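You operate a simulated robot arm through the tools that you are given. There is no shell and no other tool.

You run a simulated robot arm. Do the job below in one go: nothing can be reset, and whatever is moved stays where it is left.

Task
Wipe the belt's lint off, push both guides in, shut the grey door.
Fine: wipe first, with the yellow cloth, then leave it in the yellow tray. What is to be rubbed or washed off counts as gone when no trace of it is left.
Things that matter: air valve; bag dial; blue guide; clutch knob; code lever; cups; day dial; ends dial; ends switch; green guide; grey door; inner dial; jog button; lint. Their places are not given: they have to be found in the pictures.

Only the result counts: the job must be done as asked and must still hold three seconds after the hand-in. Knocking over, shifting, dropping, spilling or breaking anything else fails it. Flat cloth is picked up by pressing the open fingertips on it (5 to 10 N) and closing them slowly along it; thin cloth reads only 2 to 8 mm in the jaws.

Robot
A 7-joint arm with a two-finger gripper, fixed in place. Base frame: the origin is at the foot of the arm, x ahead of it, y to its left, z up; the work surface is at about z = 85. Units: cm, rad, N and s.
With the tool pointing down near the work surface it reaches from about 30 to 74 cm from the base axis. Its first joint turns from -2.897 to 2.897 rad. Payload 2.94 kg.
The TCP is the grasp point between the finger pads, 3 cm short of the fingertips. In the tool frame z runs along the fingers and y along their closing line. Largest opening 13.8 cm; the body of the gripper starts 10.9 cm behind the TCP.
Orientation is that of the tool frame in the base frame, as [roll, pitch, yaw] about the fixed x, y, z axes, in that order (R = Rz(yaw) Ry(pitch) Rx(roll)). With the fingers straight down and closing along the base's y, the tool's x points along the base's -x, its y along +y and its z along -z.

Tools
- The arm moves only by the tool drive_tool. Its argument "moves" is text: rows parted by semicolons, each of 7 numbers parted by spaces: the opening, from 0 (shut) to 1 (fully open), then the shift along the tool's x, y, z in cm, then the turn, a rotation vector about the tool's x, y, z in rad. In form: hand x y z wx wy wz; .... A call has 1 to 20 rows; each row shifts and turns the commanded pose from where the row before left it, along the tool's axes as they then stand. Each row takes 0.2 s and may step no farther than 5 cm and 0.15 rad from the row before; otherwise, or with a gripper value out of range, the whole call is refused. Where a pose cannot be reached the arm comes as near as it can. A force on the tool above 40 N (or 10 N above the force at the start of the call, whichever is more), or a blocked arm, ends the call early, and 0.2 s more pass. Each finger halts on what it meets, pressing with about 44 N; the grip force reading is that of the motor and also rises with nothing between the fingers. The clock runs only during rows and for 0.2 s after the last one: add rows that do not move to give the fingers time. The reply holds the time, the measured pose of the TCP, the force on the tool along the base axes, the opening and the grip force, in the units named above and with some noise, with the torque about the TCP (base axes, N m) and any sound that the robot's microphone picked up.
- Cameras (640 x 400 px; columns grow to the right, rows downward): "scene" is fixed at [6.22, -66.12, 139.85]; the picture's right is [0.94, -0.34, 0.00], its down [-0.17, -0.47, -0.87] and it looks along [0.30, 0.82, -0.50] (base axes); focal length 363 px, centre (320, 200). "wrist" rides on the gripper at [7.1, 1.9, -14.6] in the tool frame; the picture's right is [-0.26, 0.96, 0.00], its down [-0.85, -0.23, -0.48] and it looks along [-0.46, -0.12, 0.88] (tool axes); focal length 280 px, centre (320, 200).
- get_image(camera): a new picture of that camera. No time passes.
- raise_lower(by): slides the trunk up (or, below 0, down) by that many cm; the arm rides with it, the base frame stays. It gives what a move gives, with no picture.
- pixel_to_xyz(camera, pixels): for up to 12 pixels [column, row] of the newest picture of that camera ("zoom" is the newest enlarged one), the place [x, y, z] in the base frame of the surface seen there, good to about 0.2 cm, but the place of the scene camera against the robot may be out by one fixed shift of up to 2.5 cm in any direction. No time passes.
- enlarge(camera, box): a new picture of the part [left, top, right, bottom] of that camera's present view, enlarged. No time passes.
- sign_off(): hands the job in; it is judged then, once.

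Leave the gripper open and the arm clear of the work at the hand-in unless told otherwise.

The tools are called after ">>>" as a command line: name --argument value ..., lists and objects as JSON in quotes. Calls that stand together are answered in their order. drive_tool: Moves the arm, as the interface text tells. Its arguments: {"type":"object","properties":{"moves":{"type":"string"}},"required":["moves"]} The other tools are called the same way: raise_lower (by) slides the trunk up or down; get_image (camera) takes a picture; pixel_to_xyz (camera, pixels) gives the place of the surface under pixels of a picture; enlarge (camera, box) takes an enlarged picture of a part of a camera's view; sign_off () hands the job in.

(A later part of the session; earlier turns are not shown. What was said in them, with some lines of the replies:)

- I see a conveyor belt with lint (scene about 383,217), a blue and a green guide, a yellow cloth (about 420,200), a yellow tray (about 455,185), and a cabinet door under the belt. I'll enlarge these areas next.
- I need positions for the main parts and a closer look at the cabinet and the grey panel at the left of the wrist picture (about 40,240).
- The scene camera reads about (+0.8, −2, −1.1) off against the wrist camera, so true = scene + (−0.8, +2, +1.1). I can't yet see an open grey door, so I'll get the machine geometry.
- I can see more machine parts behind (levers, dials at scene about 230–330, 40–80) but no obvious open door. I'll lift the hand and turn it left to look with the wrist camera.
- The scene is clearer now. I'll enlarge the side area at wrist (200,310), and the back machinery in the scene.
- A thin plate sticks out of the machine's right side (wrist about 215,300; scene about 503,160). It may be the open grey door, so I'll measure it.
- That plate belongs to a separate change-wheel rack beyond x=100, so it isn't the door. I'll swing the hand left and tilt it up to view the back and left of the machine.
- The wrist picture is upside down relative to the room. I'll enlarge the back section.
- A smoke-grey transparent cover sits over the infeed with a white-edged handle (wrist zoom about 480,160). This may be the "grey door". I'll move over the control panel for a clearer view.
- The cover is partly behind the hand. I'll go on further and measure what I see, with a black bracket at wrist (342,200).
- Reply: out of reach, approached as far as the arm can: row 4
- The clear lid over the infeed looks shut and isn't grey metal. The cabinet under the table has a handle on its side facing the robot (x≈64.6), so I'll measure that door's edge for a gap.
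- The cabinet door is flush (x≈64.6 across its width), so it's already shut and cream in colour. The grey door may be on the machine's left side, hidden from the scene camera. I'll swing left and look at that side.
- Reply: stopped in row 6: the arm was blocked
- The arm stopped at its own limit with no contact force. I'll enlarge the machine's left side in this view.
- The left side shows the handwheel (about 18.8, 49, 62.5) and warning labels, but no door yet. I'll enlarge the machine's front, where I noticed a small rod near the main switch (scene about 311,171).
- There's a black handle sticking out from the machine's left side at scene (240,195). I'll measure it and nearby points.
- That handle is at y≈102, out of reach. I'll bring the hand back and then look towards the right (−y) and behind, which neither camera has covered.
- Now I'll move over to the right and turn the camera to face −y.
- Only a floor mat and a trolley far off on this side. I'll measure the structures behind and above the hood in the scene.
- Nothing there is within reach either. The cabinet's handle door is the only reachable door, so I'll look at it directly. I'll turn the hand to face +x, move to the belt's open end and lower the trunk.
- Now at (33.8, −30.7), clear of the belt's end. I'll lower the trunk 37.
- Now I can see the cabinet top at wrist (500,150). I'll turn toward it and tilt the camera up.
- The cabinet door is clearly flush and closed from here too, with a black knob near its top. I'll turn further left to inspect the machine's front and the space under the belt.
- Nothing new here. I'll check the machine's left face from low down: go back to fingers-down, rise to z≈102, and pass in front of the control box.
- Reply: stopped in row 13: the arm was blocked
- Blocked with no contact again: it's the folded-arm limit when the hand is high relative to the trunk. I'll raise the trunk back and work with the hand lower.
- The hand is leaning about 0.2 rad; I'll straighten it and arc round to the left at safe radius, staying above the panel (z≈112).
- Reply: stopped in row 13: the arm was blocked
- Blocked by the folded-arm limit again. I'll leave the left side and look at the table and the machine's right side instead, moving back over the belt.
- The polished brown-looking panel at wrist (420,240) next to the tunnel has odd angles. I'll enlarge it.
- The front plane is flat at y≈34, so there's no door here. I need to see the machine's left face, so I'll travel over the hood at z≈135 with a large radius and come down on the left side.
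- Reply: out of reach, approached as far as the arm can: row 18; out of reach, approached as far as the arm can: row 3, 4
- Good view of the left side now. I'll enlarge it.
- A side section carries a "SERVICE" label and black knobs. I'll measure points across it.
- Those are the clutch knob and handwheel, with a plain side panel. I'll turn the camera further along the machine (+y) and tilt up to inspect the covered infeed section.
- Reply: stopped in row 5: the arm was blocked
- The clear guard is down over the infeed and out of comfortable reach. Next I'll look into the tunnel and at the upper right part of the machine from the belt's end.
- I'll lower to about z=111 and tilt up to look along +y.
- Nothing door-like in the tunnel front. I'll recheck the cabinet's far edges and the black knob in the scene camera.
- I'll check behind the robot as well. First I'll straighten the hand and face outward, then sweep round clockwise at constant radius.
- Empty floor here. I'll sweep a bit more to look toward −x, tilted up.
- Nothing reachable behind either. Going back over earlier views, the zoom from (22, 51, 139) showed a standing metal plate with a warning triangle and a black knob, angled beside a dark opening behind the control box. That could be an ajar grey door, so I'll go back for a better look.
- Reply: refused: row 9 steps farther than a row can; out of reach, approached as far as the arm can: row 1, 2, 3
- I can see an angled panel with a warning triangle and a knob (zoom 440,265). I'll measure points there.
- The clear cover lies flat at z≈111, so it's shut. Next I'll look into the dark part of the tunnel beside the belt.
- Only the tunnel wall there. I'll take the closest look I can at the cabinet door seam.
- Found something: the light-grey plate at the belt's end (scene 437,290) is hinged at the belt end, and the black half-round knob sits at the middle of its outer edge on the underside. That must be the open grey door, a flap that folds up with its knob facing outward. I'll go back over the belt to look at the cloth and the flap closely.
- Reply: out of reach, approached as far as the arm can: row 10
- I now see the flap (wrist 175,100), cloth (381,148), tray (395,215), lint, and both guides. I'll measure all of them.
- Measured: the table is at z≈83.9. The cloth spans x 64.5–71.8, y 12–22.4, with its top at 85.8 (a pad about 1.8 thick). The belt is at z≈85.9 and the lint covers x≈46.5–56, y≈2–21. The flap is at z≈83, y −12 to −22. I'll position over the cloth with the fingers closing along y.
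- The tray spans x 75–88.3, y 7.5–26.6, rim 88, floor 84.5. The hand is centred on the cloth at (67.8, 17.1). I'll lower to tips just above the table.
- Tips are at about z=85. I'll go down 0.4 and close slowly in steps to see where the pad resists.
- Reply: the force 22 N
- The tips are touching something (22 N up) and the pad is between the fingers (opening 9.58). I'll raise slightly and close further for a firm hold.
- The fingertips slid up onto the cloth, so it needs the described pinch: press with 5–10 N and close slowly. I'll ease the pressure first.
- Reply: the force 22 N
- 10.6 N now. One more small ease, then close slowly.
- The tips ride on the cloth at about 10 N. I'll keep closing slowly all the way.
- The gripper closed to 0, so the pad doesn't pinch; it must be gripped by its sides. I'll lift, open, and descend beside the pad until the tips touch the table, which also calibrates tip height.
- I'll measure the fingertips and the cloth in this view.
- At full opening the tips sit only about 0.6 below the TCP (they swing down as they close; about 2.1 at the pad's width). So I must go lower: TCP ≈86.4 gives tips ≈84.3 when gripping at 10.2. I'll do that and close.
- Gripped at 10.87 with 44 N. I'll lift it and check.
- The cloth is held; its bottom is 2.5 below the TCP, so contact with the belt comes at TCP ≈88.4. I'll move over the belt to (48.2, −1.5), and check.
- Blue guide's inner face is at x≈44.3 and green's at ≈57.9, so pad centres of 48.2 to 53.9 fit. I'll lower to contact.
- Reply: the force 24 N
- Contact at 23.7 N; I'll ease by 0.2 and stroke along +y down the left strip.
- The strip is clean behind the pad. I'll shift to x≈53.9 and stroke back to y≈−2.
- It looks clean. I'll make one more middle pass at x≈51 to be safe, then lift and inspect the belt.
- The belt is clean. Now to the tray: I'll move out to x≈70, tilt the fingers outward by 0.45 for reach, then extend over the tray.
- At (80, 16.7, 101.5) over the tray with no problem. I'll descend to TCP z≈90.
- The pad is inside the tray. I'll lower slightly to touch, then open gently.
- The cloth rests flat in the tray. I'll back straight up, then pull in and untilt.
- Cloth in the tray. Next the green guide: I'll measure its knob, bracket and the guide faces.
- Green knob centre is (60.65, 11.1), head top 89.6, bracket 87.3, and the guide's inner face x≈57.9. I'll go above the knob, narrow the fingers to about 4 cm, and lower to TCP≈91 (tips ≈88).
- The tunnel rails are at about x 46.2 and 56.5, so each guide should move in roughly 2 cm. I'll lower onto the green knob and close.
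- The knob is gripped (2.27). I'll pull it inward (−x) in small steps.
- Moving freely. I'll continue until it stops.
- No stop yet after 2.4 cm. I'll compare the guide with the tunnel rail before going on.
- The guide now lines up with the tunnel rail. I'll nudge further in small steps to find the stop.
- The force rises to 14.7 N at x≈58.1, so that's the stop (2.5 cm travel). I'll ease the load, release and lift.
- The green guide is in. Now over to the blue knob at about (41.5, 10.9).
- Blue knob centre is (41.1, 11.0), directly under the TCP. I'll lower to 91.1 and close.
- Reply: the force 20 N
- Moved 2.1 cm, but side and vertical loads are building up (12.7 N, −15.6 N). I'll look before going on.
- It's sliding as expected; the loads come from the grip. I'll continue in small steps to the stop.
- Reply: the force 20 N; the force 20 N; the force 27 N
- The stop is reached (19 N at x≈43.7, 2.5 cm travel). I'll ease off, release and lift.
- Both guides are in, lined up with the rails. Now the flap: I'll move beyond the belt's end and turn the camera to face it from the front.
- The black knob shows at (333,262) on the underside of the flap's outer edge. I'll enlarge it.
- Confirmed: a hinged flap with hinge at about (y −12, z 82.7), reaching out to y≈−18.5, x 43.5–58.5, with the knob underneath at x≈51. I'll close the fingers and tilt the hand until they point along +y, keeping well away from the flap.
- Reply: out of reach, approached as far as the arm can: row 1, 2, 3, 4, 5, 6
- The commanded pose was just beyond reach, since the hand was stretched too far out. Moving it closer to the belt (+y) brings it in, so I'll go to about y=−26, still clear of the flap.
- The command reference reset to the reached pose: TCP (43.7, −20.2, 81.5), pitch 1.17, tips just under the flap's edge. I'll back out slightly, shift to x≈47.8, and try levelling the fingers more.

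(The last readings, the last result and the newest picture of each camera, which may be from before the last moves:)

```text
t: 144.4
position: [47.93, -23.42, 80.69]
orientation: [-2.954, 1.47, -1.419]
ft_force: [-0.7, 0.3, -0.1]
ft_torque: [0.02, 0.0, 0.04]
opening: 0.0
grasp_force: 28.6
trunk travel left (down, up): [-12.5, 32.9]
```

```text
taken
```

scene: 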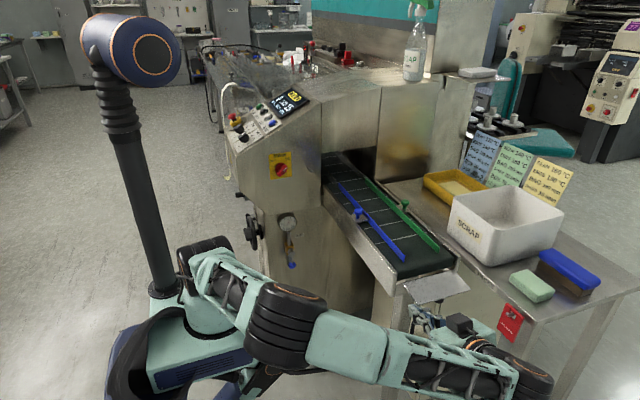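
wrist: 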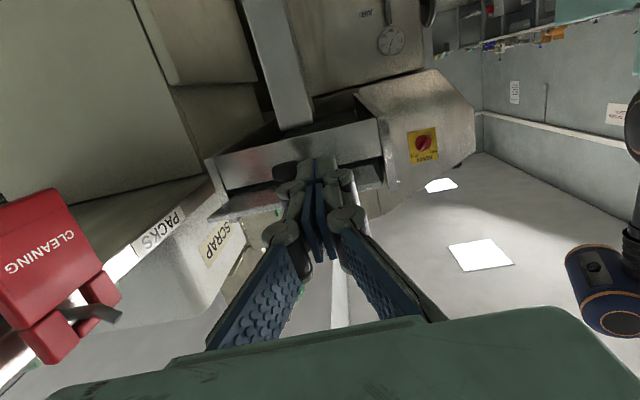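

>>> enlarge --camera "wrist" --box '[190, 90, 420, 260]'

>>> pixel_to_xyz --camera "wrist" --pixels '[[230, 207], [255, 200], [365, 178], [300, 172], [318, 162], [230, 170], [345, 145], [283, 188], [212, 215], [380, 185], [340, 165], [270, 205]]'

```text
2.35 times, centred on (305, 175) of wrist
```

zoom: 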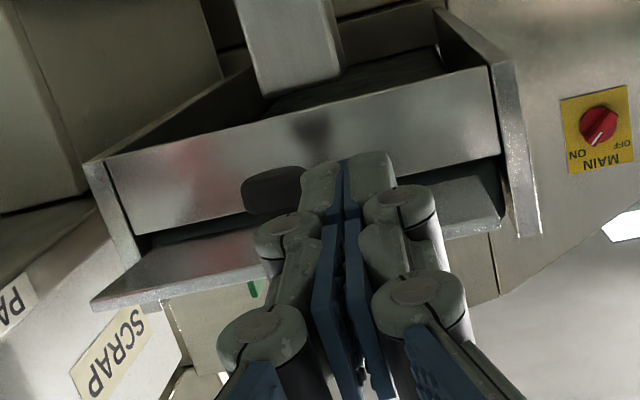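

```text
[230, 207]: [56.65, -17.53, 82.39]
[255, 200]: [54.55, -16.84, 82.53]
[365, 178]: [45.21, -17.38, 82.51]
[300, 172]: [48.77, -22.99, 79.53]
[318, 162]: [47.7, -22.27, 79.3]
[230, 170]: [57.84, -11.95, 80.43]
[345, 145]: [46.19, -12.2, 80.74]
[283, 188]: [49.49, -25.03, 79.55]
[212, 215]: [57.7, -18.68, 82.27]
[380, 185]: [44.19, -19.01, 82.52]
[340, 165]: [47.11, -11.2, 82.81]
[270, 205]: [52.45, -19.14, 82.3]
```

The flap's underside is at z≈82.4. I'll drop 0.8, shift to x≈47.2 to clear the knob, and slide the tips under the flap to about y=−16.

>>> drive_tool --moves "0 0.8 0.7 0 0 0 0; 0 -0.17 0 1.7 0 0 0; 0 -0.17 0 1.7 0 0 0; 0 -0.15 0 1.5 0 0 0; 0 0 0 0 0 0 0"

>>> get_image --camera "wrist"

>>> enlarge --camera "scene" --box '[370, 230, 500, 350]'

```text
t: 145.6
position: [47.14, -18.48, 79.91]
orientation: [-2.96, 1.468, -1.422]
ft_force: [0.1, -0.1, 0.2]
ft_torque: [-0.02, 0.01, 0.01]
opening: 0.0
grasp_force: 28.6
trunk travel left (down, up): [-12.5, 32.9]
```

```text
taken
```

wrist: 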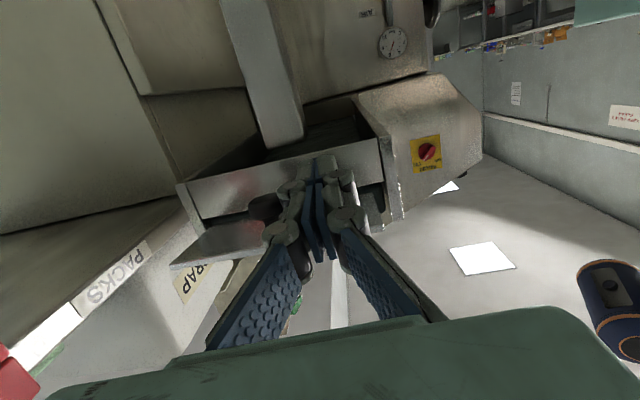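

```text
3.33 times, centred on (435, 290) of scene
```

zoom: 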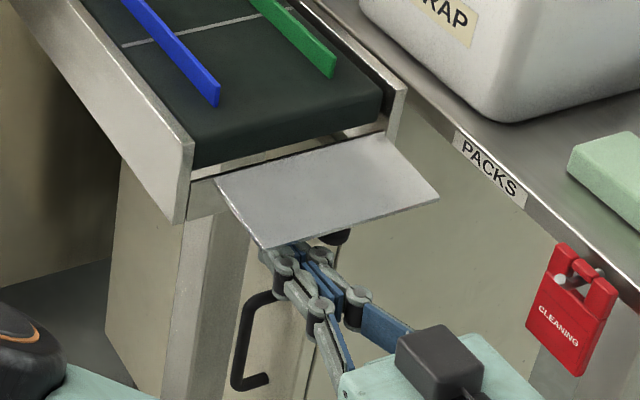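

The tips are under the flap's corner. I'll lift along the flap's arc, the first part now.

>>> drive_tool --moves "0 -1.3 0 0.1 0 0 0; 0 -1.24 0 0.14 0 0 0; 0 -0.96 0 0.4 0 0 0; 0 0 0 0 0 0 0"

>>> enlarge --camera "scene" --box '[370, 230, 500, 350]'

```text
t: 146.6
position: [47.32, -17.64, 83.46]
orientation: [-2.96, 1.468, -1.422]
ft_force: [0.1, -1.5, -0.2]
ft_torque: [-0.04, -0.03, 0.01]
opening: 0.59
grasp_force: 28.4
trunk travel left (down, up): [-12.5, 32.9]
```

```text
3.33 times, centred on (435, 290) of scene
```

zoom: 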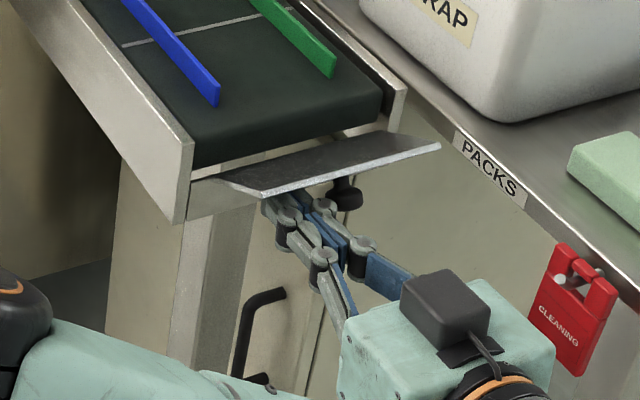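

The flap is rotating up. I'll continue along the arc.

>>> drive_tool --moves "0 -0.83 0 0.6 0 0 0; 0 -0.7 0 0.83 0 0 0; 0 -0.5 0 0.95 0 0 0; 0 0 0 0 0 0 0"

>>> enlarge --camera "scene" --box '[370, 230, 500, 350]'

>>> get_image --camera "wrist"

```text
t: 147.6
position: [47.35, -15.3, 84.94]
orientation: [-2.97, 1.468, -1.437]
ft_force: [-3.0, -26.8, -4.9]
ft_torque: [0.15, -0.05, 0.15]
opening: 0.59
grasp_force: 28.0
trunk travel left (down, up): [-12.5, 32.9]
```

```text
3.33 times, centred on (435, 290) of scene
```

zoom: 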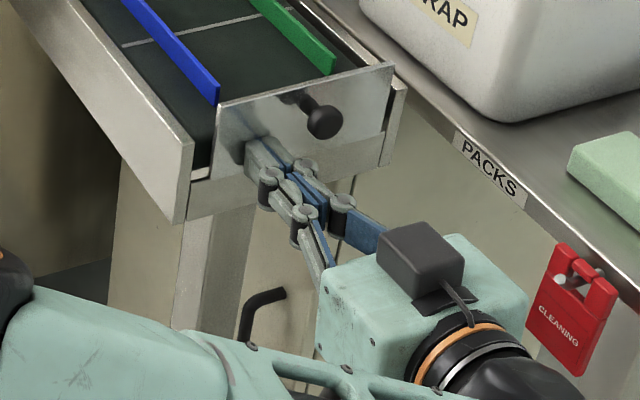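

```text
taken
```

wrist: 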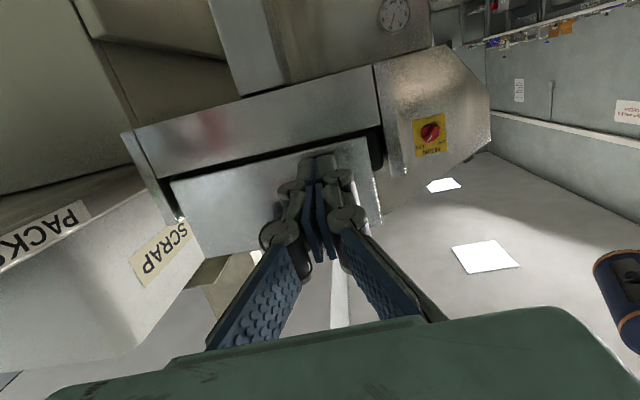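

The flap is upright and resists with 27 N, so it's against its stop. I'll measure whether it is truly vertical.

>>> pixel_to_xyz --camera "wrist" --pixels '[[200, 190], [205, 240], [250, 180], [260, 215], [365, 150], [372, 205], [230, 245], [180, 185], [230, 160], [330, 130]]'

>>> enlarge --camera "scene" --box '[390, 225, 470, 290]'

```text
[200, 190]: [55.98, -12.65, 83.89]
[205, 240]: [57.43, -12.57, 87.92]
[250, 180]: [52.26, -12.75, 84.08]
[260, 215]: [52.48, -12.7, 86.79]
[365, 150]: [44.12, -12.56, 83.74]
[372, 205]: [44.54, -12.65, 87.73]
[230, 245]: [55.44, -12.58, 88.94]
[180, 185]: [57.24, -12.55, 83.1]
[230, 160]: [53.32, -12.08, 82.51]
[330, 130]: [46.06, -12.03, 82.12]
```

```text
6.15 times, centred on (430, 258) of scene
```

zoom: 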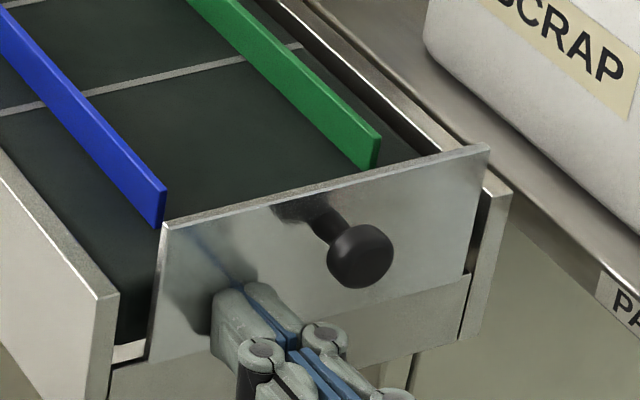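

The flap is vertical (y≈−12.6 top to bottom). I'll ease back gently and watch that it stays.

>>> drive_tool --moves "0 0 0 -0.4 0 0 0; 0 0 0 -0.8 0 0 0; 0 0 0 -1.5 0 0 0; 0 0 0 0 0 0 0; 0 0 0 0 0 0 0"

>>> enlarge --camera "scene" --box '[390, 225, 470, 290]'

```text
t: 148.8
position: [47.16, -17.58, 85.43]
orientation: [-2.963, 1.468, -1.423]
ft_force: [-1.3, -0.5, -0.8]
ft_torque: [0.01, 0.0, -0.02]
opening: 0.01
grasp_force: 28.6
trunk travel left (down, up): [-12.5, 32.9]
```

```text
6.15 times, centred on (430, 258) of scene
```

zoom: 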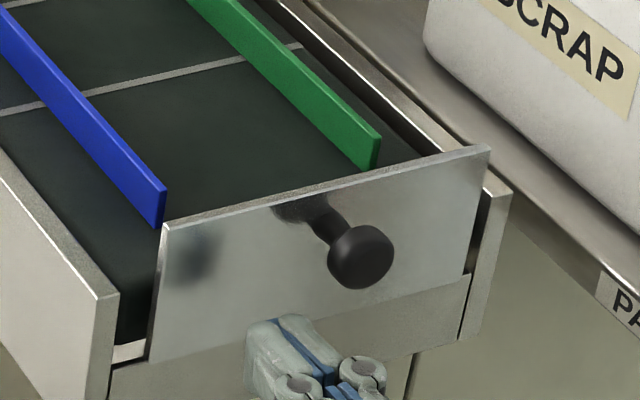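

It stays shut. I'll back away and return the hand to pointing down, well clear.

>>> drive_tool --moves "0 0 0 -3 0 0 0; 0 0 0 -3 0 0 0; 0 0 0 0 0 0.15 0; 0 0 0 0 0 0.15 0; 0 0 0 0 0 0.15 0; 0 0 0 0 0 0.15 0; 0 0 0 0 0 0.15 0; 0 0 0 0 0 0.15 0; 0 0 0 0 0 0 0"

>>> get_image --camera "scene"

```text
t: 150.8
position: [47.1, -23.7, 86.06]
orientation: [-3.121, 0.569, -1.591]
ft_force: [-0.3, -0.1, 0.2]
ft_torque: [-0.03, 0.03, 0.04]
opening: 0.0
grasp_force: 28.2
trunk travel left (down, up): [-12.5, 32.9]
```

```text
taken
```

scene: 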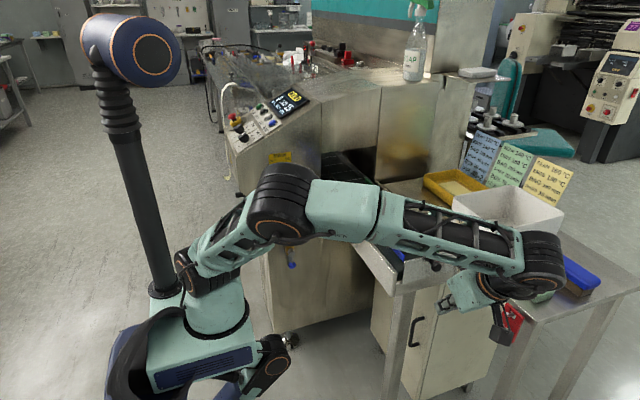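

The hand is free. I'll raise the trunk back by 25, then straighten and open the gripper.

>>> raise_lower --by 25

>>> drive_tool --moves "0.3 0 0 0 0 0.15 0; 0.6 0 0 0 0 0.15 0; 1 0 0 0 0 0.15 0; 1 0 0 0 0 0.12 0; 1 3 1.5 -1 0 0 0; 1 3 1.5 -1 0 0 0; 1 0 0 0 0 0 0.15; 1 0 0 0 0 0 0.15; 1 0 0 0 0 0 0.15; 1 0 0 0 0 0 0.15; 1 0 0 0 0 0 0.15; 1 0 0 0 0 0 0"

>>> get_image --camera "scene"

>>> get_image --camera "wrist"

>>> enlarge --camera "scene" --box '[320, 150, 480, 310]'

```text
t: 153.3
position: [47.12, -23.7, 111.06]
orientation: [-3.122, 0.568, -1.592]
ft_force: [-0.2, 0.2, -0.8]
ft_torque: [0.0, -0.03, 0.01]
opening: 0.0
grasp_force: 28.4
trunk travel left (down, up): [-37.5, 7.9]
```

```text
t: 155.9
position: [43.9, -29.6, 112.87]
orientation: [-3.127, 0.014, -2.353]
ft_force: [0.3, -0.4, 0.2]
ft_torque: [0.03, -0.01, 0.01]
opening: 13.81
grasp_force: 0.0
trunk travel left (down, up): [-37.5, 7.9]
```

```text
taken
```

scene: 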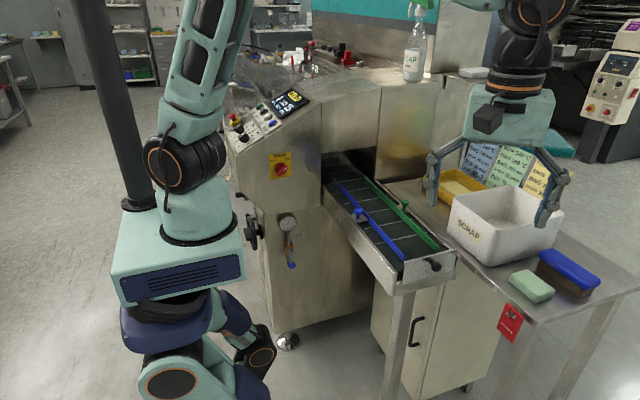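

```text
taken
```

wrist: 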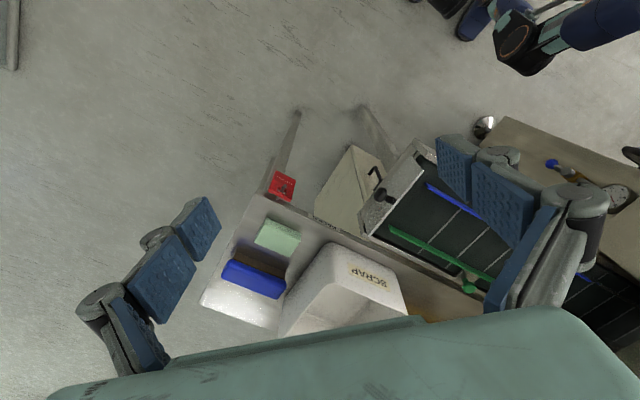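

```text
2.50 times, centred on (400, 230) of scene
```

zoom: 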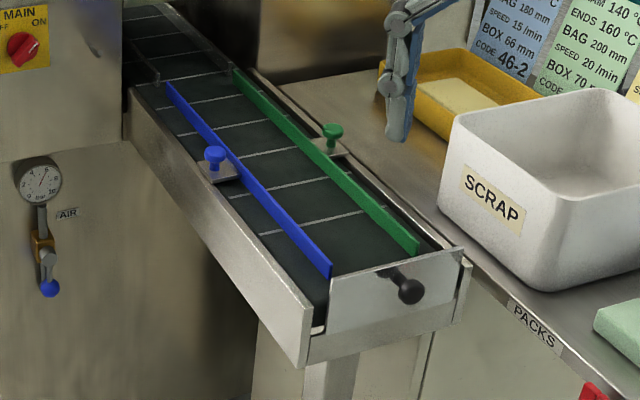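

The flap is shut, both guides are in, and the cloth is in the tray. I'll take a last close look at the belt for any lint trace.

>>> enlarge --camera "scene" --box '[345, 180, 445, 260]'

>>> enlarge --camera "scene" --box '[325, 155, 405, 215]'

```text
5.00 times, centred on (395, 220) of scene
```

zoom: 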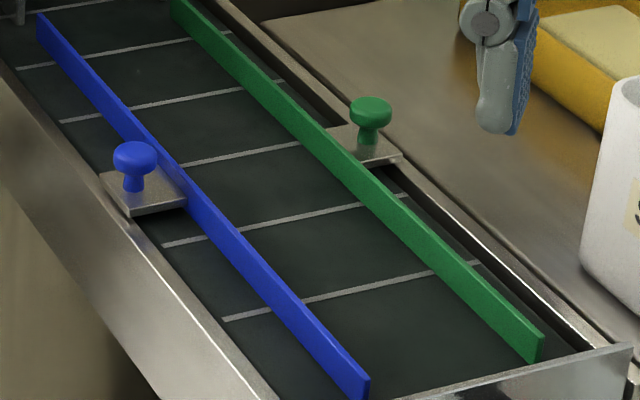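

```text
6.67 times, centred on (365, 185) of scene
```

zoom: 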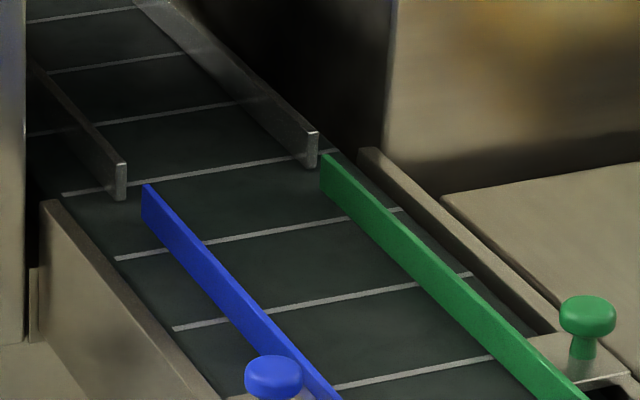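

The belt shows no lint. Both guides are at their stops, the flap is shut, the cloth lies in the yellow tray, and the gripper is open and clear. Handing in.

>>> sign_off

```text
The job is handed in.
```

I handed the job in with the belt wiped, both guides pushed in and the grey door shut. I have no verdict on it yet.

- **Lint:** I wiped the belt first with the yellow cloth, in three overlapping passes. The close-up pictures afterwards show no trace of lint.
- **Cloth:** It lies flat in the yellow tray.
- **Guides:** Both the green and the blue guide are pushed in to their stops, about 2.5 cm each. They line up with the rails inside the tunnel.
- **Grey door:** I took this to be the hinged flap at the open end of the belt, the one with the black knob. I chose it because it was the only open door within reach; the cabinet under the table was already shut. The flap now stands upright against its stop and stayed there after I let go.

The arm is clear of the work with the gripper open, and I saw nothing else knocked or shifted.
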